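You operate a simulated robot arm through the tools that you are given. There is no shell and no other tool.

Carry out the task below with a simulated two-armed robot. There is one attempt and no reset: what you move stays moved.

Task
Back off all four flange nuts with the orange wrench.
Fine: about a quarter turn each; stand the wrench back on its peg.

The check looks at the end state, three seconds after you hand in, the way a careful person would. Anything else that was tipped, shoved, dropped, spilled or broken makes it a failure.

Robot
Two 7-joint arms with fingered hands on one trunk that stands fixed in place. Base frame: the origin is at the foot of the trunk, x ahead of it, y to its left, z up. Readings come in m, rad, newtons and seconds.
The left shoulder is at [0.02, 0.269, 1.197], the right one opposite. Each reaches about 1.298 m from its shoulder. Payload 5 kg a hand.
The tool frame of a hand sits at the grasp point between the pads (the TCP): z along the fingers, y along the line on which they close. The tips reach 0.042 m beyond it. The gripper opens to 0.208 m; its body begins 0.119 m behind the TCP. The gripper is a hand of 4 fingers: y runs from the thumb to the fingers, the wrist lies at [0, 0, -0.317] in the tool frame, and closing takes about 1.5 s.
Orientation is that of the tool frame in the base frame, as a unit quaternion [w, x, y, z]. With the fingers straight down and closing along the base's y, the tool's x points along the base's -x, its y along +y and its z along -z.

Tools
- The arms move only by the tool send_rows. It takes "left_targets", "right_targets" or both (then of equal length, played together; a hand with none holds still); each is a list of rows, each a list of 3 entries, a list of its own where there are three numbers: the finger opening in m, from 0 to 0.208, then the shift along the base's x, y, z in m, then the turn, a rotation vector about the base's x, y, z in rad. In form: [[hand, [dx, dy, dz], [wx, wy, wz]], ...]. A call has 1 to 20 rows; each row shifts and turns the commanded pose from where the row before left it. Each row takes 0.2 s and may step no farther than 0.05 m and 0.15 rad from the row before; otherwise, or with a gripper value out of range, the whole call is refused. Where a pose cannot be reached the arm comes as near as it can. A force on the tool above 90 N (or 10 N above the force at the start of the call, whichever is more), or a blocked arm, ends the call early, and 0.2 s more pass. Each finger travels about 0.153 m/s and halts on what it meets, pressing with about 24 N; the grip force reading is that of the motor and also rises with nothing between the fingers. The clock runs only during rows and for 0.2 s after the last one: add rows that do not move to give the fingers time. It gives the time, the measured TCP pose, the force on the tool (base axes), the opening and the grip force at its end, in the units of the frame above (readings bear some noise), with the torque about the TCP (base axes, N m) and any sound that the robot's microphone picked up.
- Cameras (640 x 400 px; columns grow to the right, rows downward): "scene" is now at [0.1463, 0.0299, 1.4716]; the picture's right is [0.37, -0.93, 0.00], its down [-0.45, -0.18, -0.88] and it looks along [0.81, 0.32, -0.48] (base axes); focal length 330 px, centre (320, 200). "left" rides on the left gripper at [-0.093, 0.001, -0.146] in its tool frame; the picture's right is [-0.01, -1.00, 0.00], its down [0.84, -0.01, -0.54] and it looks along [0.54, -0.01, 0.84] (tool axes); focal length 280 px, centre (320, 200). "right" rides on the right gripper at [0.094, 0.001, -0.146] in its tool frame; the picture's right is [-0.01, 1.00, 0.00], its down [-0.84, -0.01, -0.54] and it looks along [-0.54, -0.01, 0.84] (tool axes); focal length 280 px, centre (320, 200). There is no depth. A picture from a camera that has moved, and an enlarged one, comes with that camera's place and axes in the base frame and with its lens. The place of the scene camera against the robot may be out by one fixed shift of up to 0.012 m in any direction.
- grab_frame(camera): a new picture of that camera. It takes no simulated time.
- move_column(by): moves the trunk up (or, below 0, down) by that many m; the arms and the scene camera ride with it, the base frame stays. It gives what a move gives, with no picture.
- set_grasp(shape, hand): the hand has 4 fingers and takes this shape, open, in about a second: jaw (thumb against the fingers, like two jaws); tri (thumb and two fingers); tip (a fingertip pinch); poke (one finger out to press); point (the index stretched); flat (the hand flat); cup (the hand cupped); fist (a fist). The gripper value then closes the fingers along that shape, each until it touches; the sizes above hold for jaw. It gives what a move gives, with no picture.
- turn_head(pan, tilt): turns the head with the scene camera to pan (to the left, within 1.396 rad either way) and tilt (down, from -0.506 to 1.204), counted from straight ahead of the robot (the tilt from the chest, where the trunk bows). It gives what a move gives.
- inspect(camera, box): a new picture of the part [left, top, right, bottom] of that camera's present view, enlarged. It takes no simulated time.
- hand_in(): hands the job in; it is judged then, once.

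Nothing tells you positions but the pictures and the camera data. Unless the task says otherwise, let go and move clear before handing in.

The tools are called after ">>>" as a command line: name --argument value ..., lists and objects as JSON in quotes. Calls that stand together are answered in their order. send_rows: Moves the arms, as the interface text tells. Its arguments: {"type":"object","properties":{"left_targets":{"type":"array","items":{"type":"array"}},"right_targets":{"type":"array","items":{"type":"array"}}},"required":[]} The other tools are called the same way: move_column (by) moves the trunk up or down; set_grasp (shape, hand) gives the hand a shape; turn_head (pan, tilt) turns the head that bears the scene camera; grab_frame (camera) takes a picture; inspect (camera, box) takes an enlarged picture of a part of a camera's view; hand_in () hands the job in.

At the start:

```text
time: 0.0
left_tcp_pos: [0.4569, 0.4963, 1.3308]
left_tool_rot: [0.0, -0.227, 0.974, 0.0]
left_wrist_force: [-0.5, -0.2, -0.5]
left_ft_torque: [-0.01, -0.02, 0.0]
left_width: 0.2077
left_finger_force: 0.0
left_shape: jaw
right_tcp_pos: [0.467, 0.0002, 1.303]
right_tool_rot: [0.0, -0.227, 0.974, 0.0]
right_wrist_force: [0.1, 0.0, -0.6]
right_ft_torque: [-0.03, -0.02, 0.05]
right_width: 0.2079
right_finger_force: 0.1
right_shape: jaw
trunk travel left (down, up): [-0.575, 0.046]
head pan, tilt (commanded): [0.377, 0.503]
```

scene: 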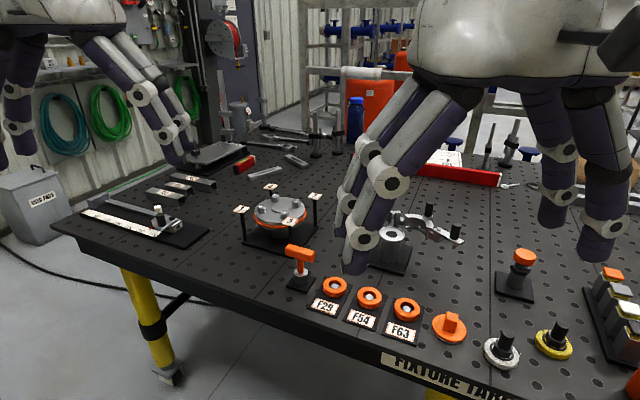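
right: 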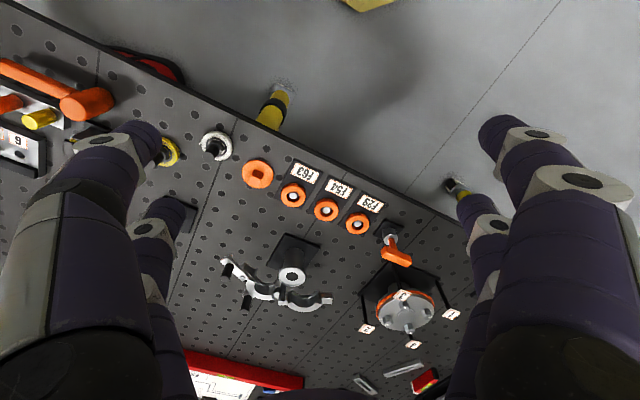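
left: 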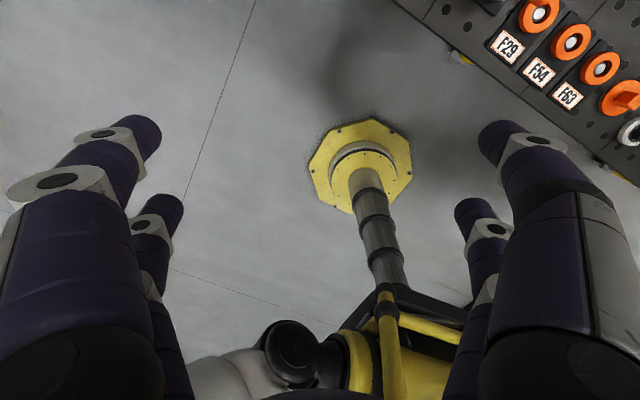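

I see a fixture table with a round flange (orange gasket, four nuts, flags around it), an orange T-handled tool standing beside it, and several other knobs and items. I'll look closer before moving anything.

>>> inspect --camera "scene" --box '[220, 170, 340, 300]'

>>> inspect --camera "scene" --box '[280, 230, 480, 355]'

>>> inspect --camera "right" --box '[340, 220, 480, 350]'

>>> inspect --camera "right" --box '[180, 120, 400, 320]'

```text
3.08 times, centred on (280, 235) of scene
camera zoom: at [0.1463, 0.0299, 1.4716], right [0.37, -0.93, 0.0], down [-0.45, -0.18, -0.88], along [0.81, 0.32, -0.48], focal length 1017 px, centre (443, 92)
```

zoom: 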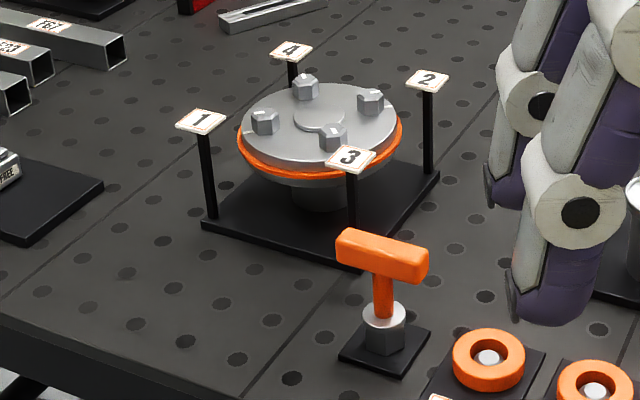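

```text
3.20 times, centred on (380, 292) of scene
camera zoom: at [0.1463, 0.0299, 1.4716], right [0.37, -0.93, 0.0], down [-0.45, -0.18, -0.88], along [0.81, 0.32, -0.48], focal length 1058 px, centre (128, -96)
```

zoom: 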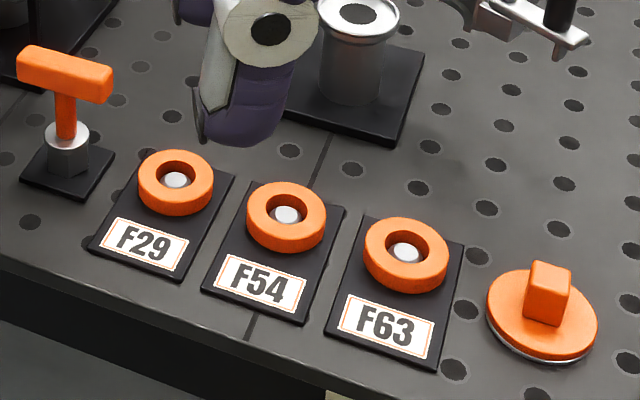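

```text
3.08 times, centred on (410, 285) of right
camera zoom: at [0.3829, -0.041, 1.4501], right [-0.43, 0.9, 0.0], down [0.76, 0.36, 0.54], along [0.49, 0.23, -0.84], focal length 863 px, centre (43, -62)
```

zoom: 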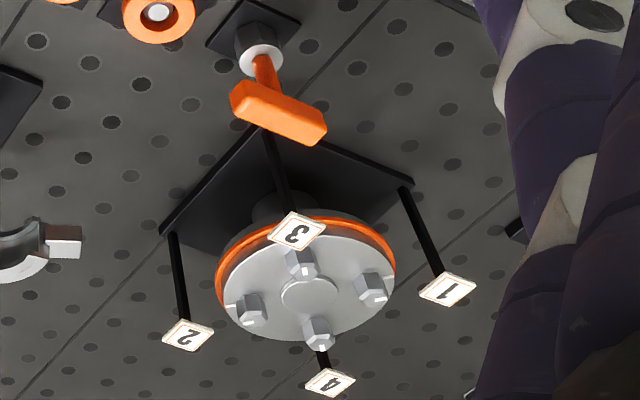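

```text
2.00 times, centred on (290, 220) of right
camera zoom: at [0.3829, -0.041, 1.4501], right [-0.43, 0.9, 0.0], down [0.76, 0.36, 0.54], along [0.49, 0.23, -0.84], focal length 561 px, centre (380, 160)
```

zoom: 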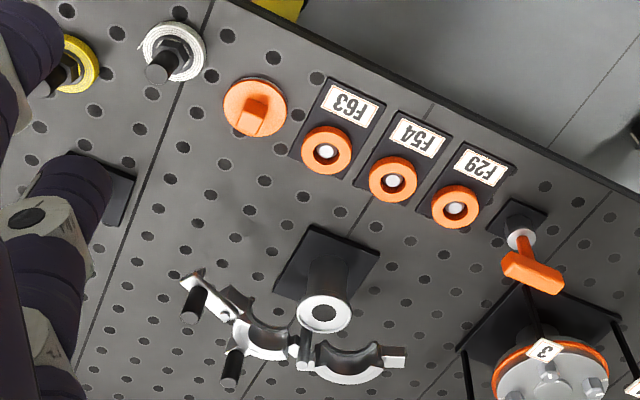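

The wrench looks like an orange T-handle with a socket, standing on a peg at about (0.71, 0.30), handle height z≈0.985. The flange is at about (0.88, 0.45), top z≈0.99, with four hex nuts and numbered flags around it. I'll zoom in further to understand shapes and angles.

>>> inspect --camera "scene" --box '[250, 185, 314, 225]'

>>> inspect --camera "scene" --box '[276, 240, 324, 295]'

>>> inspect --camera "right" --box '[370, 280, 450, 340]'

>>> inspect --camera "right" --box '[365, 210, 425, 275]'

```text
10.00 times, centred on (282, 205) of scene
camera zoom: at [0.1463, 0.0299, 1.4716], right [0.37, -0.93, 0.0], down [-0.45, -0.18, -0.88], along [0.81, 0.32, -0.48], focal length 3305 px, centre (700, 150)
```

zoom: 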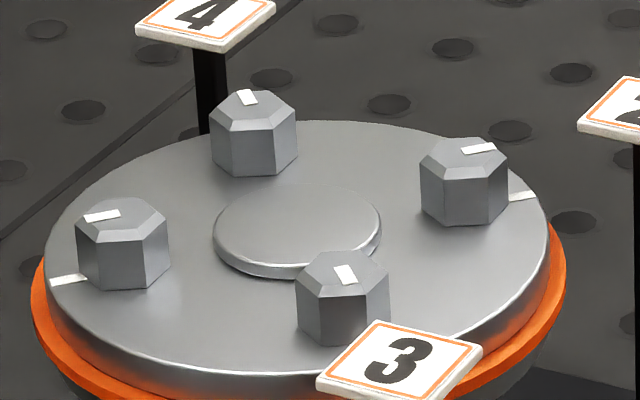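

```text
7.27 times, centred on (300, 268) of scene
camera zoom: at [0.1463, 0.0299, 1.4716], right [0.37, -0.93, 0.0], down [-0.45, -0.18, -0.88], along [0.81, 0.32, -0.48], focal length 2404 px, centre (466, -291)
```

zoom: 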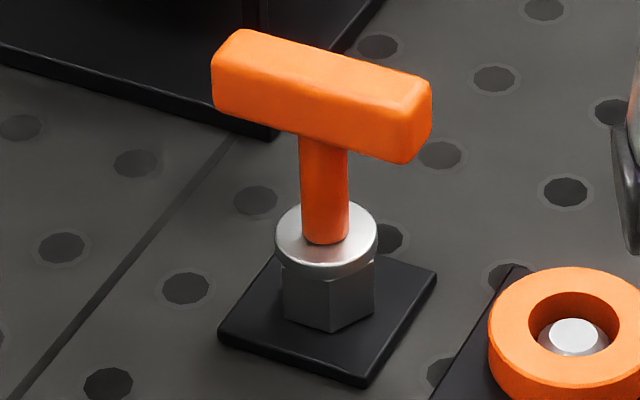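

```text
6.67 times, centred on (410, 310) of right
camera zoom: at [0.3829, -0.041, 1.4501], right [-0.43, 0.9, 0.0], down [0.76, 0.36, 0.54], along [0.49, 0.23, -0.84], focal length 1869 px, centre (-280, -533)
```

zoom: 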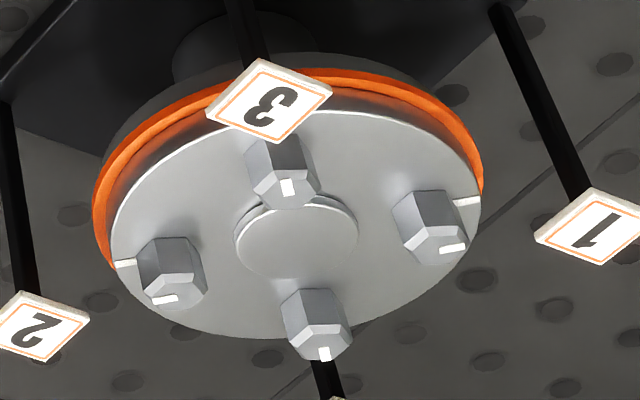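

```text
6.15 times, centred on (395, 242) of right
camera zoom: at [0.3829, -0.041, 1.4501], right [-0.43, 0.9, 0.0], down [0.76, 0.36, 0.54], along [0.49, 0.23, -0.84], focal length 1726 px, centre (-142, -62)
```

zoom: 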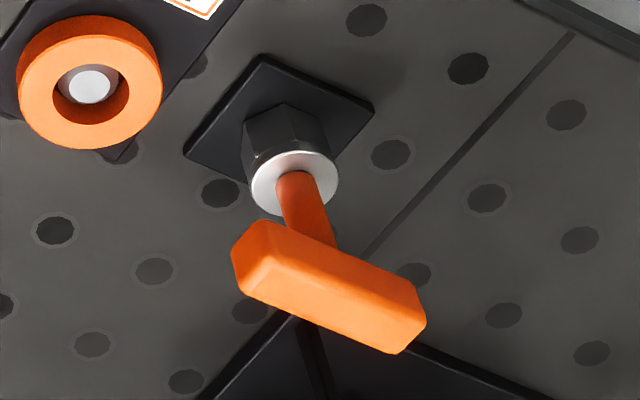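

The T-bar runs along base y, centred near (0.710, 0.304, 0.985); the nuts sit near 1:(0.835,0.478), 2:(0.908,0.406), 3:(0.839,0.410), 4:(0.916,0.481), tops at z≈1.007. I'll bring the left hand overhead, turned so it would pinch along x, to get close-up pictures from above.

>>> send_rows --left_targets '[[0.208, [0.0245, -0.0126, -0.0022], [0, 0, -0.14491]], [0.208, [0.0245, -0.0126, -0.0022], [0, 0, -0.14491]], [0.208, [0.0245, -0.0126, -0.0022], [0, 0, -0.14491]], [0.208, [0.0245, -0.0126, -0.0022], [0, 0, -0.14491]], [0.208, [0.0245, -0.0126, -0.0022], [0, 0, -0.14491]], [0.208, [0.0245, -0.0126, -0.0022], [0, 0, -0.14491]], [0.208, [0.0245, -0.0126, -0.0022], [0, 0, -0.14491]], [0.208, [0.0245, -0.0126, -0.0022], [0, 0, -0.14491]], [0.208, [0.0245, -0.0126, -0.0022], [0, 0, -0.14491]], [0.208, [0.0245, -0.0126, -0.0022], [0, 0, -0.14491]], [0.208, [0.0245, -0.0126, -0.0022], [0, 0, -0.14491]], [0.208, [0.0245, -0.0126, -0.0022], [0, 0, -0.14491]], [0.208, [0.0245, -0.0126, -0.0022], [0, 0, -0.14491]], [0.208, [0.0245, -0.0126, -0.0022], [0, 0, -0.14491]], [0.208, [0, 0, 0], [0, 0, 0]]]'

>>> grab_frame --camera "left"

>>> grab_frame --camera "scene"

>>> grab_frame --camera "right"

```text
time: 3.2
left_tcp_pos: [0.7628, 0.3526, 1.2862]
left_tool_rot: [0.001, 0.706, 0.708, -0.001]
left_wrist_force: [-0.3, -0.4, 0.9]
left_ft_torque: [0.01, 0.05, 0.0]
left_width: 0.2079
left_finger_force: 0.0
left_shape: jaw
left hand out of reach, approached as far as the arm can: row 12, 13, 14
right_tcp_pos: [0.4688, -0.0006, 1.3023]
right_tool_rot: [0.0, -0.227, 0.974, 0.0]
right_wrist_force: [0.5, -0.2, 0.1]
right_ft_torque: [-0.01, 0.07, -0.03]
right_width: 0.2078
right_finger_force: 0.1
right_shape: jaw
trunk travel left (down, up): [-0.575, 0.046]
head pan, tilt (commanded): [0.377, 0.503]
```

```text
taken
camera left: at [0.7639, 0.2596, 1.4323], right [-1.0, -0.02, 0.0], down [-0.01, 0.84, 0.54], along [-0.01, 0.54, -0.84], focal length 280 px, centre (320, 200)
```

left: 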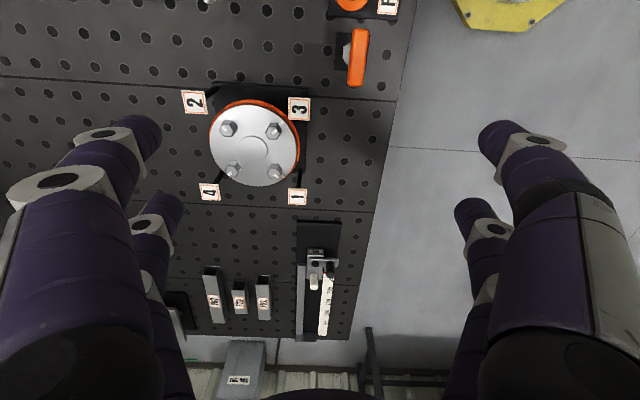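

```text
taken
camera scene: at [0.1473, 0.0298, 1.4715], right [0.37, -0.93, 0.0], down [-0.45, -0.18, -0.88], along [0.81, 0.32, -0.48], focal length 330 px, centre (320, 200)
```

scene: 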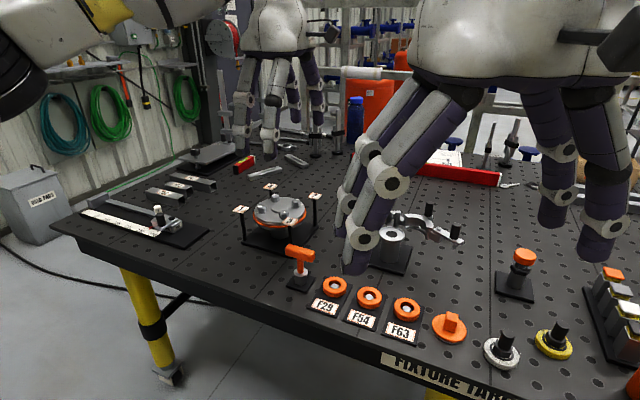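

```text
taken
camera right: at [0.3839, -0.041, 1.4497], right [-0.43, 0.9, 0.0], down [0.76, 0.36, 0.54], along [0.49, 0.23, -0.84], focal length 280 px, centre (320, 200)
```

right: 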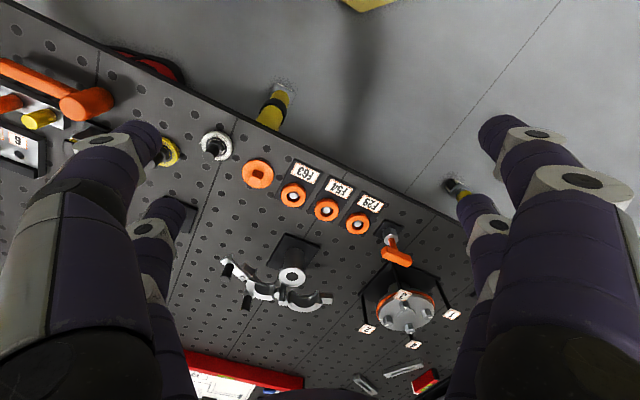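

The left camera now sees the flange and wrench from above. I'll zoom in on both.

>>> inspect --camera "left" --box '[170, 70, 330, 220]'

>>> inspect --camera "left" --box '[205, 100, 305, 190]'

>>> inspect --camera "left" --box '[320, 15, 390, 100]'

```text
2.67 times, centred on (250, 145) of left
camera zoom: at [0.7639, 0.2596, 1.4323], right [-1.0, -0.02, 0.0], down [-0.01, 0.84, 0.54], along [-0.01, 0.54, -0.84], focal length 748 px, centre (507, 347)
```

zoom: 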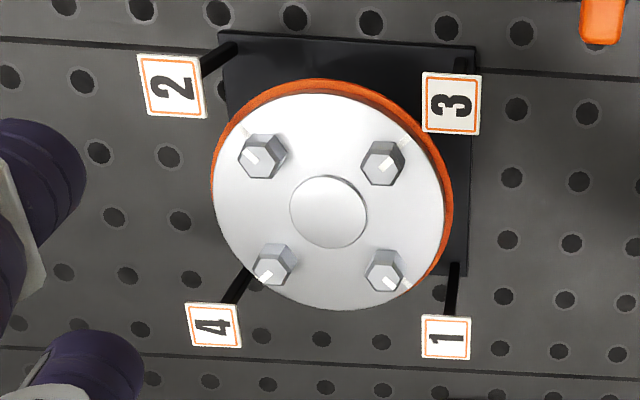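

```text
4.44 times, centred on (255, 145) of left
camera zoom: at [0.7639, 0.2596, 1.4323], right [-1.0, -0.02, 0.0], down [-0.01, 0.84, 0.54], along [-0.01, 0.54, -0.84], focal length 1246 px, centre (609, 444)
```

zoom: 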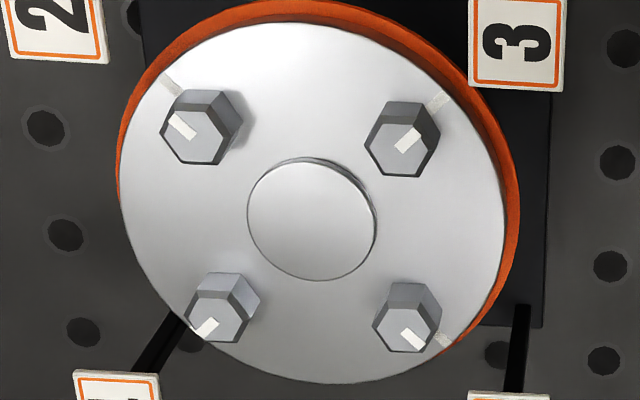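

```text
4.71 times, centred on (355, 58) of left
camera zoom: at [0.7639, 0.2596, 1.4323], right [-1.0, -0.02, 0.0], down [-0.01, 0.84, 0.54], along [-0.01, 0.54, -0.84], focal length 1320 px, centre (155, 871)
```

zoom: 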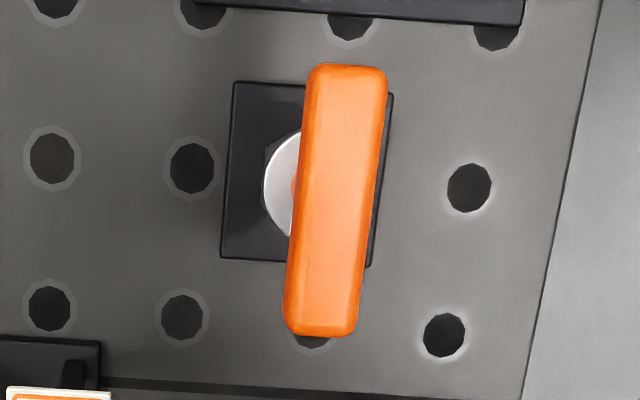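

Nuts carry radial white marks lined up with marks on the flange. I'll zoom tighter to read each nut's hex angle and that of the wrench socket.

>>> inspect --camera "left" --box '[236, 116, 266, 140]'

>>> inspect --camera "left" --box '[282, 118, 312, 142]'

>>> inspect --camera "left" --box '[240, 158, 270, 182]'

>>> inspect --camera "left" --box '[284, 160, 314, 184]'

>>> inspect --camera "right" --box '[374, 215, 418, 270]'

>>> inspect --camera "scene" --box '[284, 266, 316, 294]'

```text
16.00 times, centred on (251, 128) of left
camera zoom: at [0.7639, 0.2596, 1.4323], right [-1.0, -0.02, 0.0], down [-0.01, 0.84, 0.54], along [-0.01, 0.54, -0.84], focal length 4486 px, centre (1424, 1352)
```

zoom: 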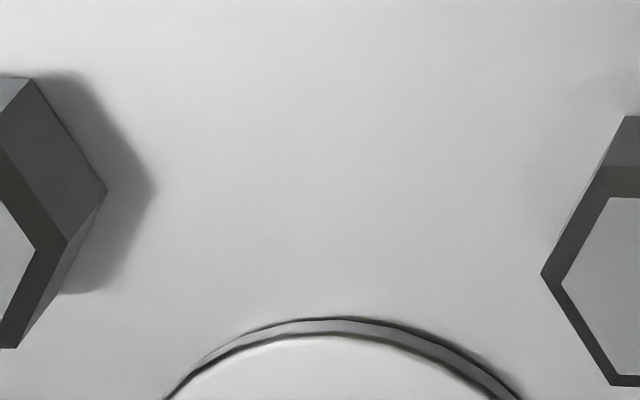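

```text
16.00 times, centred on (297, 130) of left
camera zoom: at [0.7639, 0.2596, 1.4323], right [-1.0, -0.02, 0.0], down [-0.01, 0.84, 0.54], along [-0.01, 0.54, -0.84], focal length 4486 px, centre (688, 1320)
```

zoom: 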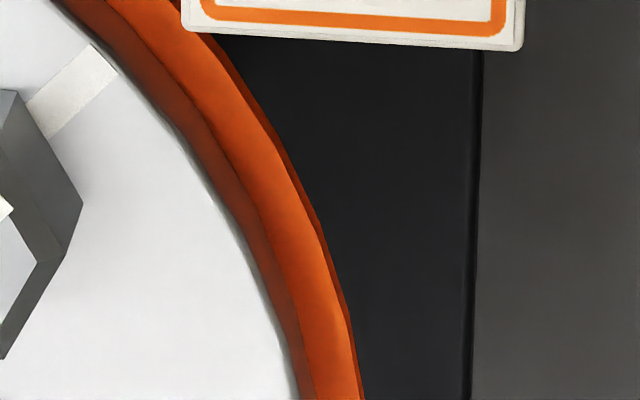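

```text
16.00 times, centred on (255, 170) of left
camera zoom: at [0.7639, 0.2596, 1.4323], right [-1.0, -0.02, 0.0], down [-0.01, 0.84, 0.54], along [-0.01, 0.54, -0.84], focal length 4486 px, centre (1360, 680)
```

zoom: 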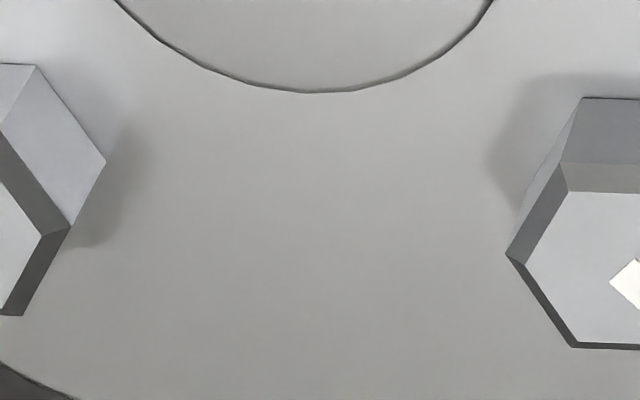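

```text
16.00 times, centred on (299, 172) of left
camera zoom: at [0.7639, 0.2596, 1.4323], right [-1.0, -0.02, 0.0], down [-0.01, 0.84, 0.54], along [-0.01, 0.54, -0.84], focal length 4486 px, centre (656, 648)
```

zoom: 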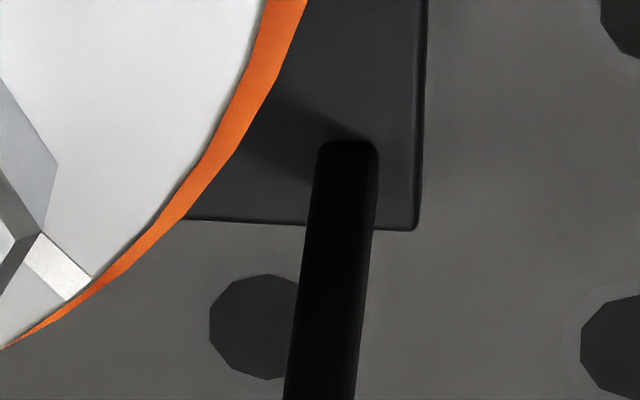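

```text
7.27 times, centred on (396, 242) of right
camera zoom: at [0.3839, -0.041, 1.4497], right [-0.43, 0.9, 0.0], down [0.76, 0.36, 0.54], along [0.49, 0.23, -0.84], focal length 2039 px, centre (-233, -109)
```

zoom: 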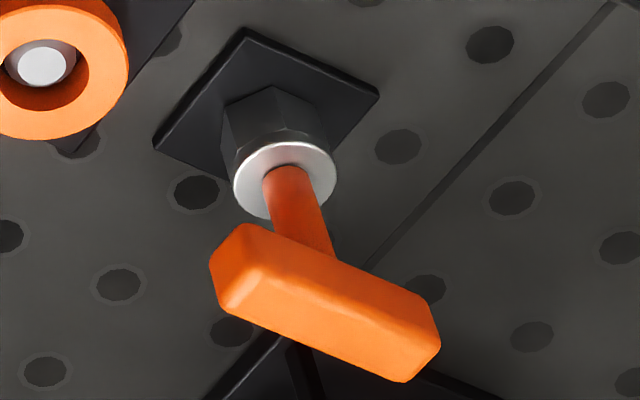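

```text
14.29 times, centred on (300, 280) of scene
camera zoom: at [0.1473, 0.0298, 1.4715], right [0.37, -0.93, 0.0], down [-0.45, -0.18, -0.88], along [0.81, 0.32, -0.48], focal length 4721 px, centre (606, -943)
```

zoom: 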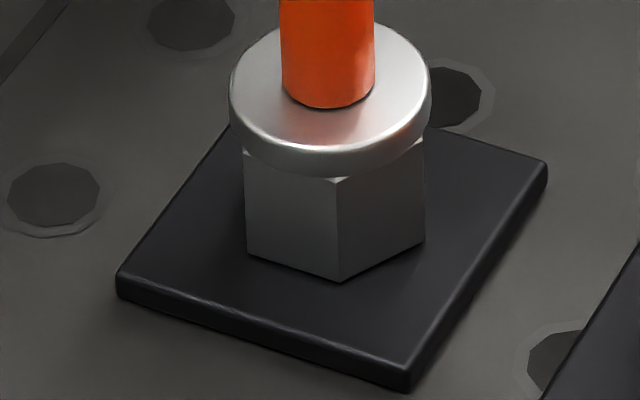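

All the nut hexes look to have corners along ±x, while the socket's corners are along the bar (about 90°), so a ~30° re-index is needed. I'll take centred zooms to measure these angles better.

>>> inspect --camera "left" --box '[236, 115, 266, 145]'

>>> inspect --camera "left" --box '[210, 110, 250, 145]'

>>> inspect --camera "left" --box '[255, 115, 291, 145]'

>>> inspect --camera "left" --box '[214, 154, 250, 184]'

>>> inspect --camera "left" --box '[258, 156, 294, 186]'

```text
13.33 times, centred on (251, 130) of left
camera zoom: at [0.7639, 0.2596, 1.4323], right [-1.0, -0.02, 0.0], down [-0.01, 0.84, 0.54], along [-0.01, 0.54, -0.84], focal length 3738 px, centre (1240, 1133)
```

zoom: 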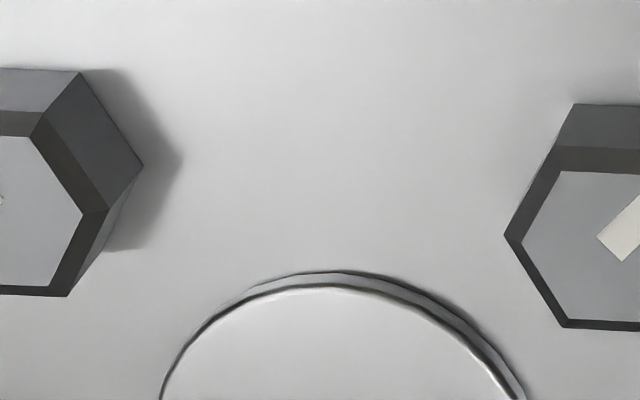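

```text
11.43 times, centred on (230, 128) of left
camera zoom: at [0.7639, 0.2596, 1.4323], right [-1.0, -0.02, 0.0], down [-0.01, 0.84, 0.54], along [-0.01, 0.54, -0.84], focal length 3204 px, centre (1349, 1029)
```

zoom: 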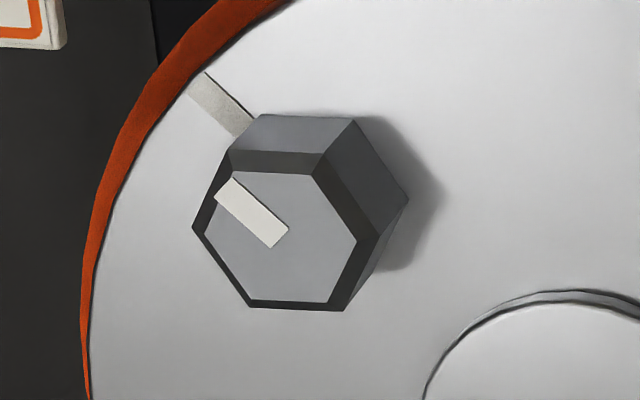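

```text
13.33 times, centred on (273, 130) of left
camera zoom: at [0.7639, 0.2596, 1.4323], right [-1.0, -0.02, 0.0], down [-0.01, 0.84, 0.54], along [-0.01, 0.54, -0.84], focal length 3738 px, centre (947, 1133)
```

zoom: 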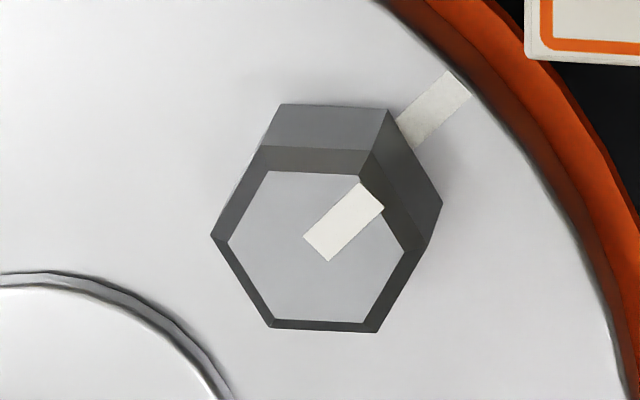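

```text
13.33 times, centred on (232, 169) of left
camera zoom: at [0.7639, 0.2596, 1.4323], right [-1.0, -0.02, 0.0], down [-0.01, 0.84, 0.54], along [-0.01, 0.54, -0.84], focal length 3738 px, centre (1493, 613)
```

zoom: 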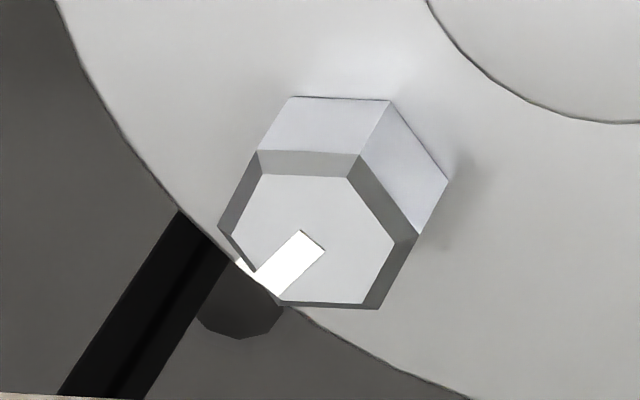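

```text
13.33 times, centred on (276, 171) of left
camera zoom: at [0.7639, 0.2596, 1.4323], right [-1.0, -0.02, 0.0], down [-0.01, 0.84, 0.54], along [-0.01, 0.54, -0.84], focal length 3738 px, centre (907, 587)
```

zoom: 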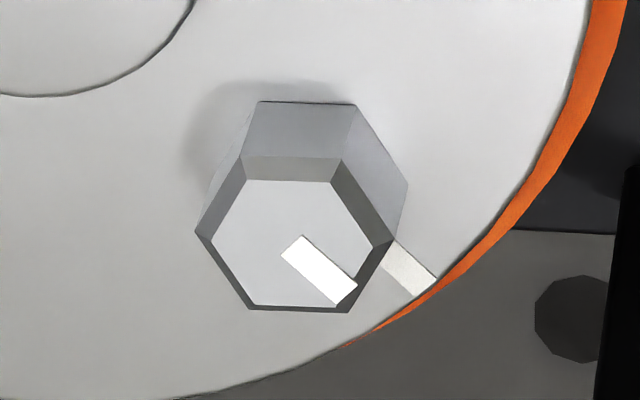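

All four hexes share one orientation (corners at about −2.5° mod 60°, i.e. fixture yaw ≈ −2.5°); centres: 1(0.839,0.482), 2(0.907,0.407), 3(0.836,0.411), 4(0.911,0.479). The arm ran short of reach up high, so I'll raise the trunk slightly and test reach lower down above the flange (staying well above the flags).

>>> move_column --by 0.045

>>> send_rows --left_targets '[[0.208, [0, 0, -0.04], [0, 0, 0]], [0.208, [0, 0, -0.04], [0, 0, 0]], [0.208, [0, 0, -0.04], [0, 0, 0]], [0.208, [0, 0, -0.03], [0, 0, 0]], [0.208, [0, 0, 0], [0, 0, 0]]]'

```text
time: 4.1
left_tcp_pos: [0.7619, 0.3534, 1.3314]
left_tool_rot: [-0.001, 0.707, 0.707, 0.0]
left_wrist_force: [0.1, 0.0, -0.1]
left_ft_torque: [-0.04, 0.07, 0.03]
left_width: 0.2078
left_finger_force: 0.1
left_shape: jaw
right_tcp_pos: [0.4691, -0.0, 1.3484]
right_tool_rot: [0.0, -0.225, 0.974, 0.0]
right_wrist_force: [0.8, 0.4, -0.9]
right_ft_torque: [-0.05, 0.11, -0.02]
right_width: 0.2078
right_finger_force: 0.1
right_shape: jaw
trunk travel left (down, up): [-0.62, 0.001]
head pan, tilt (commanded): [0.377, 0.503]
```

```text
time: 5.3
left_tcp_pos: [0.7587, 0.354, 1.1835]
left_tool_rot: [0.001, 0.707, 0.707, 0.0]
left_wrist_force: [-0.1, 0.7, 0.6]
left_ft_torque: [0.05, -0.06, -0.05]
left_width: 0.208
left_finger_force: 0.0
left_shape: jaw
right_tcp_pos: [0.467, -0.0006, 1.349]
right_tool_rot: [0.0, -0.226, 0.974, 0.0]
right_wrist_force: [-0.1, -0.4, 0.7]
right_ft_torque: [0.02, -0.04, -0.01]
right_width: 0.2079
right_finger_force: 0.1
right_shape: jaw
trunk travel left (down, up): [-0.62, 0.001]
head pan, tilt (commanded): [0.377, 0.503]
```

Commands restart from the reached pose, good. Now testing reach over the farthest nut (4) at a safe height, turning to the +30° index as well.

>>> send_rows --left_targets '[[0.12, [0.038, 0.03125, -0.0125], [0, 0, 0.131]], [0.12, [0.038, 0.03125, -0.0125], [0, 0, 0.131]], [0.12, [0.038, 0.03125, -0.0125], [0, 0, 0.131]], [0.12, [0.038, 0.03125, -0.0125], [0, 0, 0.131]], [0.12, [0, 0, 0], [0, 0, 0]]]'

>>> grab_frame --camera "left"

>>> grab_frame --camera "scene"

>>> grab_frame --camera "right"

```text
refused: row 1 steps farther than a row can; nothing moved
```

```text
taken
camera left: at [0.7601, 0.2612, 1.329], right [-1.0, -0.01, 0.0], down [-0.01, 0.84, 0.54], along [-0.01, 0.54, -0.84], focal length 280 px, centre (320, 200)
```

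left: 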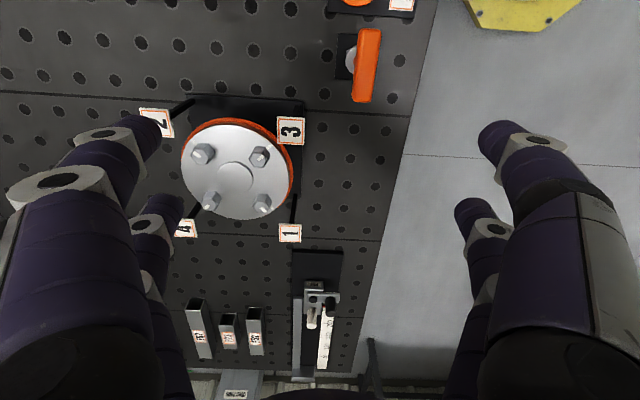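

```text
taken
camera scene: at [0.145, 0.0296, 1.5169], right [0.37, -0.93, 0.0], down [-0.45, -0.18, -0.88], along [0.81, 0.32, -0.48], focal length 330 px, centre (320, 200)
```

scene: 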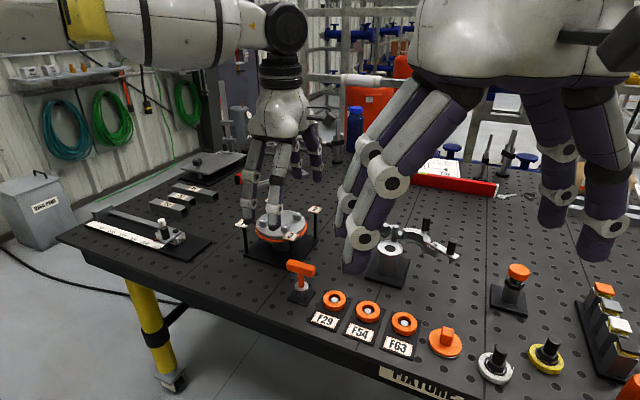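

```text
taken
camera right: at [0.3822, -0.0413, 1.4954], right [-0.43, 0.9, 0.0], down [0.76, 0.36, 0.54], along [0.49, 0.23, -0.84], focal length 280 px, centre (320, 200)
```

right: 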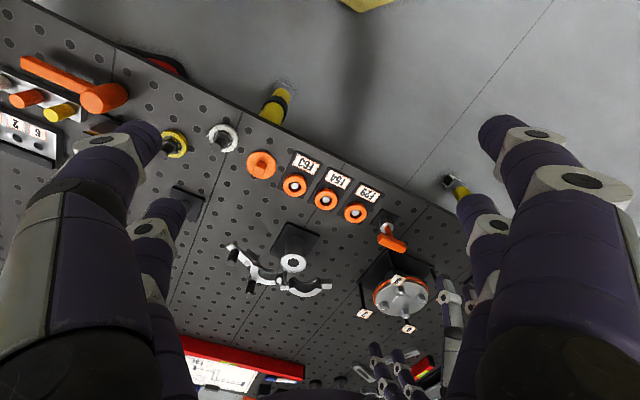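

Step slightly too long; I'll repeat it with shorter steps.

>>> send_rows --left_targets '[[0.12, [0.0304, 0.025, -0.01], [0, 0, 0.105]], [0.12, [0.0304, 0.025, -0.01], [0, 0, 0.105]], [0.12, [0.0304, 0.025, -0.01], [0, 0, 0.105]], [0.12, [0.0304, 0.025, -0.01], [0, 0, 0.105]], [0.12, [0.0304, 0.025, -0.01], [0, 0, 0.105]], [0.12, [0, 0, 0], [0, 0, 0]]]'

>>> grab_frame --camera "left"

>>> grab_frame --camera "scene"

```text
time: 6.7
left_tcp_pos: [0.8889, 0.4834, 1.1315]
left_tool_rot: [0.001, 0.5, 0.866, 0.001]
left_wrist_force: [-0.2, -0.7, 0.3]
left_ft_torque: [0.09, -0.03, -0.01]
left_width: 0.1204
left_finger_force: 0.1
left_shape: jaw
left hand out of reach, approached as far as the arm can: row 4, 5
right_tcp_pos: [0.4672, -0.0013, 1.3483]
right_tool_rot: [0.001, -0.226, 0.974, 0.001]
right_wrist_force: [0.1, -0.6, 0.6]
right_ft_torque: [0.06, 0.02, 0.03]
right_width: 0.208
right_finger_force: 0.1
right_shape: jaw
trunk travel left (down, up): [-0.62, 0.001]
head pan, tilt (commanded): [0.377, 0.503]
```

```text
taken
camera left: at [0.9363, 0.4042, 1.2766], right [-0.86, -0.51, 0.0], down [-0.44, 0.72, 0.54], along [-0.27, 0.46, -0.84], focal length 280 px, centre (320, 200)
```

left: 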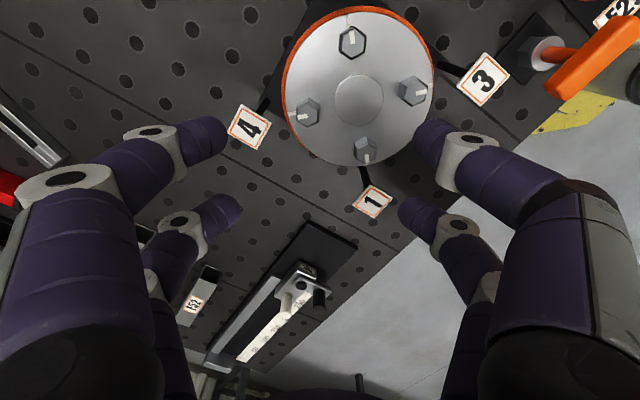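

```text
taken
camera scene: at [0.1457, 0.0294, 1.5167], right [0.37, -0.93, 0.0], down [-0.45, -0.18, -0.88], along [0.81, 0.32, -0.48], focal length 330 px, centre (320, 200)
```

scene: 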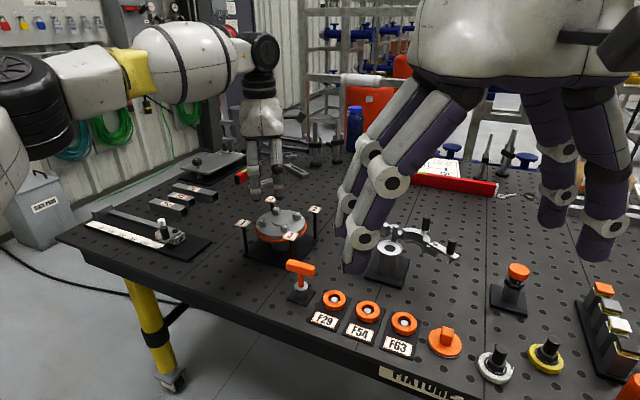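

Nut 4 is near the edge of reach with a vertical hand at this height. I'll check it at the real working height, and whether the full turn (+90°) fits there.

>>> send_rows --left_targets '[[0.12, [0, 0, -0.02], [0, 0, 0]], [0.12, [0, 0, -0.015], [0, 0, 0]], [0.12, [0.011, -0.002, 0], [0, 0, 0]], [0.12, [0.011, -0.002, 0], [0, 0, 0]], [0.12, [0, 0, 0], [0, 0, 0]]]'

```text
time: 7.9
left_tcp_pos: [0.8913, 0.4856, 1.0951]
left_tool_rot: [0.001, 0.499, 0.866, 0.0]
left_wrist_force: [-0.7, -0.8, -0.2]
left_ft_torque: [0.02, -0.01, -0.01]
left_width: 0.1207
left_finger_force: 0.1
left_shape: jaw
left hand out of reach, approached as far as the arm can: row 3, 4
right_tcp_pos: [0.4669, -0.0004, 1.3494]
right_tool_rot: [0.0, -0.226, 0.974, 0.0]
right_wrist_force: [-0.4, 0.0, 0.7]
right_ft_torque: [0.02, 0.0, -0.04]
right_width: 0.2078
right_finger_force: 0.0
right_shape: jaw
trunk travel left (down, up): [-0.62, 0.001]
head pan, tilt (commanded): [0.377, 0.503]
```

Still ~2 cm short with this wrist angle. I'll see whether the limit depends on the wrist yaw by rotating in place and trying again.

>>> send_rows --left_targets '[[0.12, [0, 0, 0], [0, 0, 0.131]], [0.12, [0, 0, 0], [0, 0, 0.131]], [0.12, [0, 0, 0], [0, 0, 0.131]], [0.12, [0, 0, 0], [0, 0, 0.131]], [0.12, [0, 0, 0], [0, 0, 0.131]], [0.12, [0, 0, 0], [0, 0, 0.131]], [0.12, [0.01, -0.003, 0], [0, 0, 0]], [0.12, [0.01, -0.003, 0], [0, 0, 0]], [0.12, [0, 0, 0], [0, 0, 0]]]'

```text
time: 9.9
left_tcp_pos: [0.8897, 0.4848, 1.0938]
left_tool_rot: [0.002, 0.129, 0.992, -0.001]
left_wrist_force: [1.3, -0.5, -0.4]
left_ft_torque: [0.04, 0.01, 0.0]
left_width: 0.1205
left_finger_force: 0.0
left_shape: jaw
left hand out of reach, approached as far as the arm can: row 7, 8
right_tcp_pos: [0.4667, -0.0007, 1.3479]
right_tool_rot: [0.0, -0.227, 0.974, 0.001]
right_wrist_force: [0.4, 0.9, -0.3]
right_ft_torque: [0.03, 0.01, 0.01]
right_width: 0.2077
right_finger_force: 0.1
right_shape: jaw
trunk travel left (down, up): [-0.62, 0.001]
head pan, tilt (commanded): [0.377, 0.503]
```

Reach is limited by extension; leaning the hand ~27° back along the bar will bring the wrist inward enough for nut 4. I'll go back over the wrench, lean the hand (body toward +y, closing axis along x), and look straight down at the wrench.

>>> send_rows --left_targets '[[0.12, [-0.018, -0.018, 0.0056], [0, 0, -0.1339]], [0.12, [-0.018, -0.018, 0.0056], [0, 0, -0.1339]], [0.12, [-0.018, -0.018, 0.0056], [0, 0, -0.1339]], [0.12, [-0.018, -0.018, 0.0056], [0, 0, -0.1339]], [0.12, [-0.018, -0.018, 0.0056], [0, 0, -0.1339]], [0.12, [-0.018, -0.018, 0.0056], [0, 0, -0.1339]], [0.12, [-0.018, -0.018, 0.0056], [0, 0, -0.1339]], [0.12, [-0.018, -0.018, 0.0056], [0, 0, -0.1339]], [0.12, [-0.018, -0.018, 0.0056], [0, 0, -0.1339]], [0.12, [-0.018, -0.018, 0.0056], [0, 0, -0.1339]], [0.12, [0, 0, 0], [-0.12, 0.0031, 0]], [0.12, [0, 0, 0], [-0.12, 0.0031, 0]], [0.12, [0, 0, 0], [-0.12, 0.0031, 0]], [0.12, [0, 0, 0], [-0.12, 0.0031, 0]], [0.12, [0, 0, 0], [0, 0, 0]]]'

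>>> grab_frame --camera "left"

>>> grab_frame --camera "scene"

```text
time: 13.1
left_tcp_pos: [0.7098, 0.306, 1.1524]
left_tool_rot: [0.166, 0.697, 0.677, -0.171]
left_wrist_force: [0.4, -0.4, 0.0]
left_ft_torque: [0.09, 0.02, 0.0]
left_width: 0.1207
left_finger_force: 0.1
left_shape: jaw
right_tcp_pos: [0.4679, -0.0009, 1.3486]
right_tool_rot: [0.0, -0.226, 0.974, -0.001]
right_wrist_force: [-0.3, -0.7, -0.4]
right_ft_torque: [0.05, 0.01, 0.03]
right_width: 0.2079
right_finger_force: 0.1
right_shape: jaw
trunk travel left (down, up): [-0.62, 0.001]
head pan, tilt (commanded): [0.377, 0.503]
```

```text
taken
camera left: at [0.7118, 0.2899, 1.3243], right [-1.0, 0.01, 0.01], down [0.02, 1.0, 0.09], along [0.0, 0.09, -1.0], focal length 280 px, centre (320, 200)
```

left: 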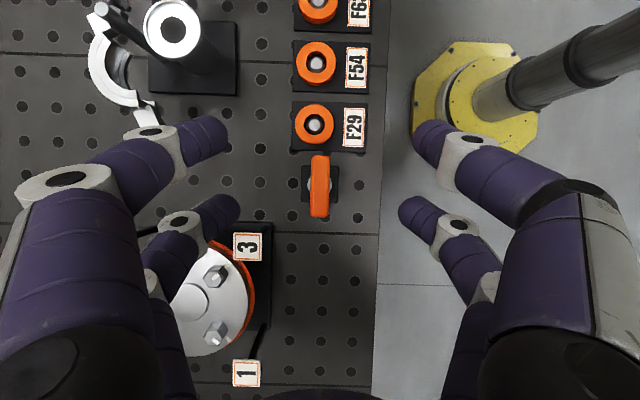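

```text
taken
camera scene: at [0.1456, 0.0292, 1.5168], right [0.37, -0.93, 0.0], down [-0.45, -0.18, -0.88], along [0.81, 0.32, -0.48], focal length 330 px, centre (320, 200)
```

scene: 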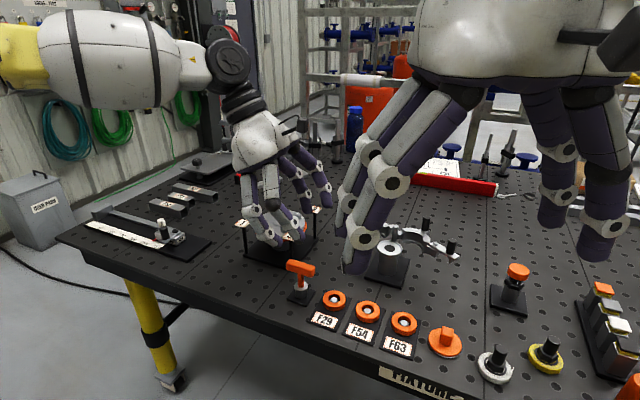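

>>> inspect --camera "left" --box '[290, 140, 350, 230]'

>>> inspect --camera "left" --box '[296, 150, 344, 180]'

>>> inspect --camera "scene" --box '[276, 250, 326, 310]'

>>> inspect --camera "right" --box '[360, 205, 420, 265]'

```text
4.44 times, centred on (320, 185) of left
camera zoom: at [0.7118, 0.2899, 1.3243], right [-1.0, 0.01, 0.01], down [0.02, 1.0, 0.09], along [0.0, 0.09, -1.0], focal length 1246 px, centre (320, 267)
```

zoom: 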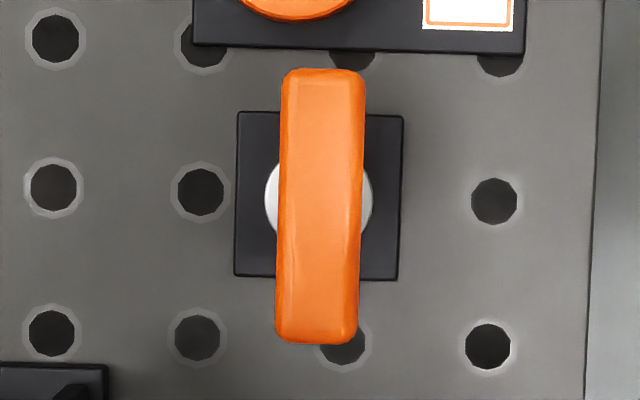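

```text
13.33 times, centred on (320, 165) of left
camera zoom: at [0.7118, 0.2899, 1.3243], right [-1.0, 0.01, 0.01], down [0.02, 1.0, 0.09], along [0.0, 0.09, -1.0], focal length 3738 px, centre (320, 667)
```

zoom: 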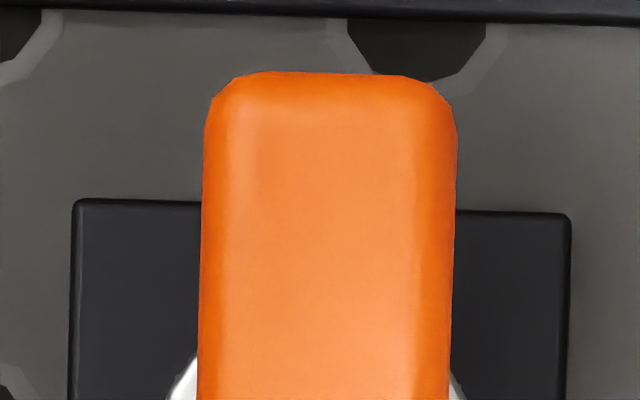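

```text
6.67 times, centred on (301, 280) of scene
camera zoom: at [0.1456, 0.0292, 1.5168], right [0.37, -0.93, 0.0], down [-0.45, -0.18, -0.88], along [0.81, 0.32, -0.48], focal length 2203 px, centre (447, -333)
```

zoom: 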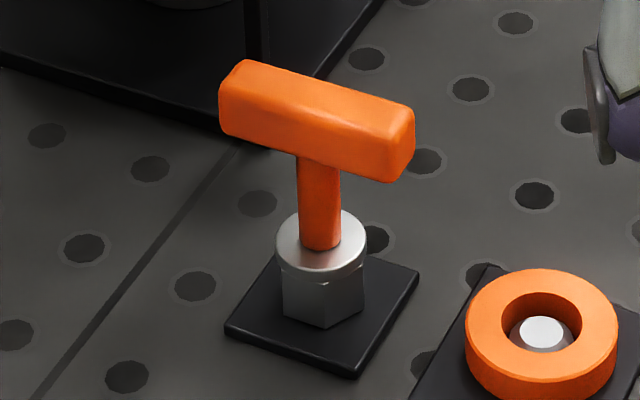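

```text
6.67 times, centred on (390, 235) of right
camera zoom: at [0.3829, -0.0419, 1.4951], right [-0.43, 0.9, 0.0], down [0.76, 0.36, 0.54], along [0.49, 0.23, -0.84], focal length 1869 px, centre (-147, -33)
```

zoom: 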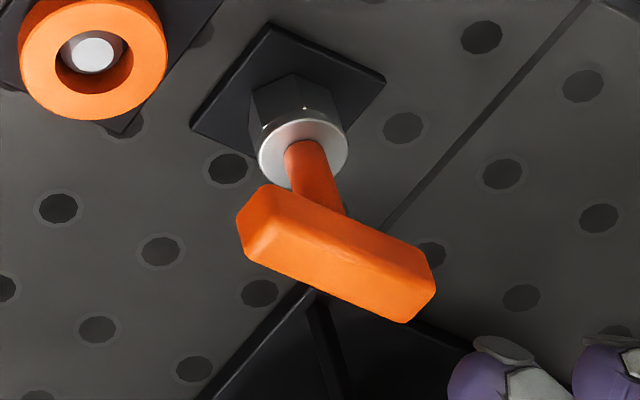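

Bar centre ≈ (0.710, 0.303), bar along 87.4°, so everything on the table shares a −2.6° yaw and the socket needs a clean 30° index. The finger pairs sit ±30 mm apart on a ±36 mm bar, which is tight when leaning, so I'll raise up and look at how the "tri" and "tip" shapes place the fingers.

>>> send_rows --left_targets '[[0.12, [0, 0, 0.04], [0, 0, 0]], [0.12, [0, 0, 0.04], [0, 0, 0]], [0.12, [0, 0, 0], [0, 0, 0]]]'

>>> set_grasp --shape "tri" --hand "left"

>>> grab_frame --camera "left"

>>> set_grasp --shape "tip" --hand "left"

>>> grab_frame --camera "left"

```text
time: 13.9
left_tcp_pos: [0.7095, 0.3052, 1.2319]
left_tool_rot: [0.166, 0.696, 0.678, -0.17]
left_wrist_force: [-0.7, -0.5, -0.3]
left_ft_torque: [0.03, 0.04, -0.04]
left_width: 0.1204
left_finger_force: 0.0
left_shape: jaw
right_tcp_pos: [0.4665, -0.0007, 1.348]
right_tool_rot: [0.0, -0.227, 0.974, 0.001]
right_wrist_force: [-0.5, -0.1, -0.7]
right_ft_torque: [0.01, 0.0, 0.01]
right_width: 0.208
right_finger_force: 0.1
right_shape: jaw
trunk travel left (down, up): [-0.62, 0.001]
head pan, tilt (commanded): [0.377, 0.503]
```

```text
time: 14.8
left_tcp_pos: [0.7093, 0.306, 1.2312]
left_tool_rot: [0.165, 0.696, 0.678, -0.17]
left_wrist_force: [0.5, 0.8, -0.3]
left_ft_torque: [-0.01, -0.01, 0.01]
left_width: 0.2076
left_finger_force: 0.0
left_shape: tri
right_tcp_pos: [0.468, -0.0005, 1.3488]
right_tool_rot: [0.0, -0.226, 0.974, 0.001]
right_wrist_force: [1.2, -0.1, -0.4]
right_ft_torque: [0.0, 0.0, -0.01]
right_width: 0.2079
right_finger_force: 0.1
right_shape: jaw
trunk travel left (down, up): [-0.62, 0.001]
head pan, tilt (commanded): [0.377, 0.503]
```

```text
taken
camera left: at [0.7108, 0.2911, 1.4035], right [-1.0, 0.01, 0.01], down [0.01, 1.0, 0.09], along [-0.01, 0.09, -1.0], focal length 280 px, centre (320, 200)
```

left: 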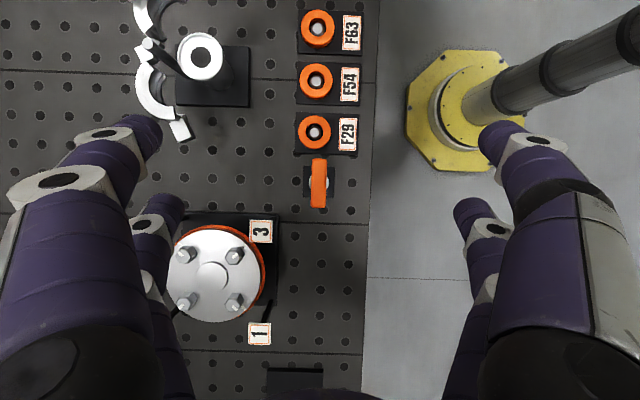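

```text
time: 15.7
left_tcp_pos: [0.71, 0.3064, 1.2319]
left_tool_rot: [0.166, 0.696, 0.678, -0.17]
left_wrist_force: [-0.5, 0.1, -0.2]
left_ft_torque: [-0.01, 0.01, 0.03]
left_width: 0.2081
left_finger_force: 0.0
left_shape: tip
right_tcp_pos: [0.4687, -0.0003, 1.3482]
right_tool_rot: [0.001, -0.227, 0.974, 0.0]
right_wrist_force: [-1.2, -0.7, 0.3]
right_ft_torque: [0.03, -0.01, -0.02]
right_width: 0.208
right_finger_force: 0.1
right_shape: jaw
trunk travel left (down, up): [-0.62, 0.001]
head pan, tilt (commanded): [0.377, 0.503]
```

```text
taken
camera left: at [0.7109, 0.2911, 1.4035], right [-1.0, 0.01, 0.01], down [0.01, 1.0, 0.09], along [-0.01, 0.09, -1.0], focal length 280 px, centre (320, 200)
```

left: 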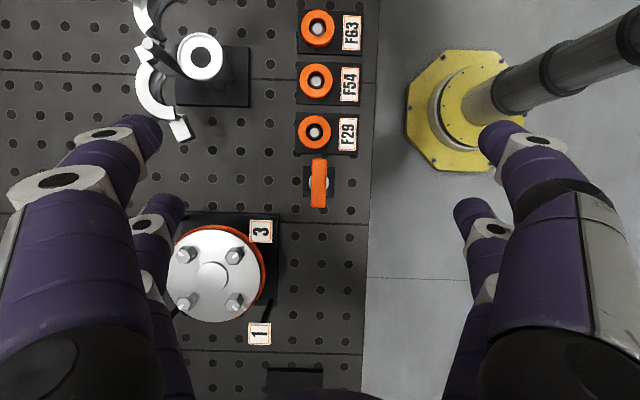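

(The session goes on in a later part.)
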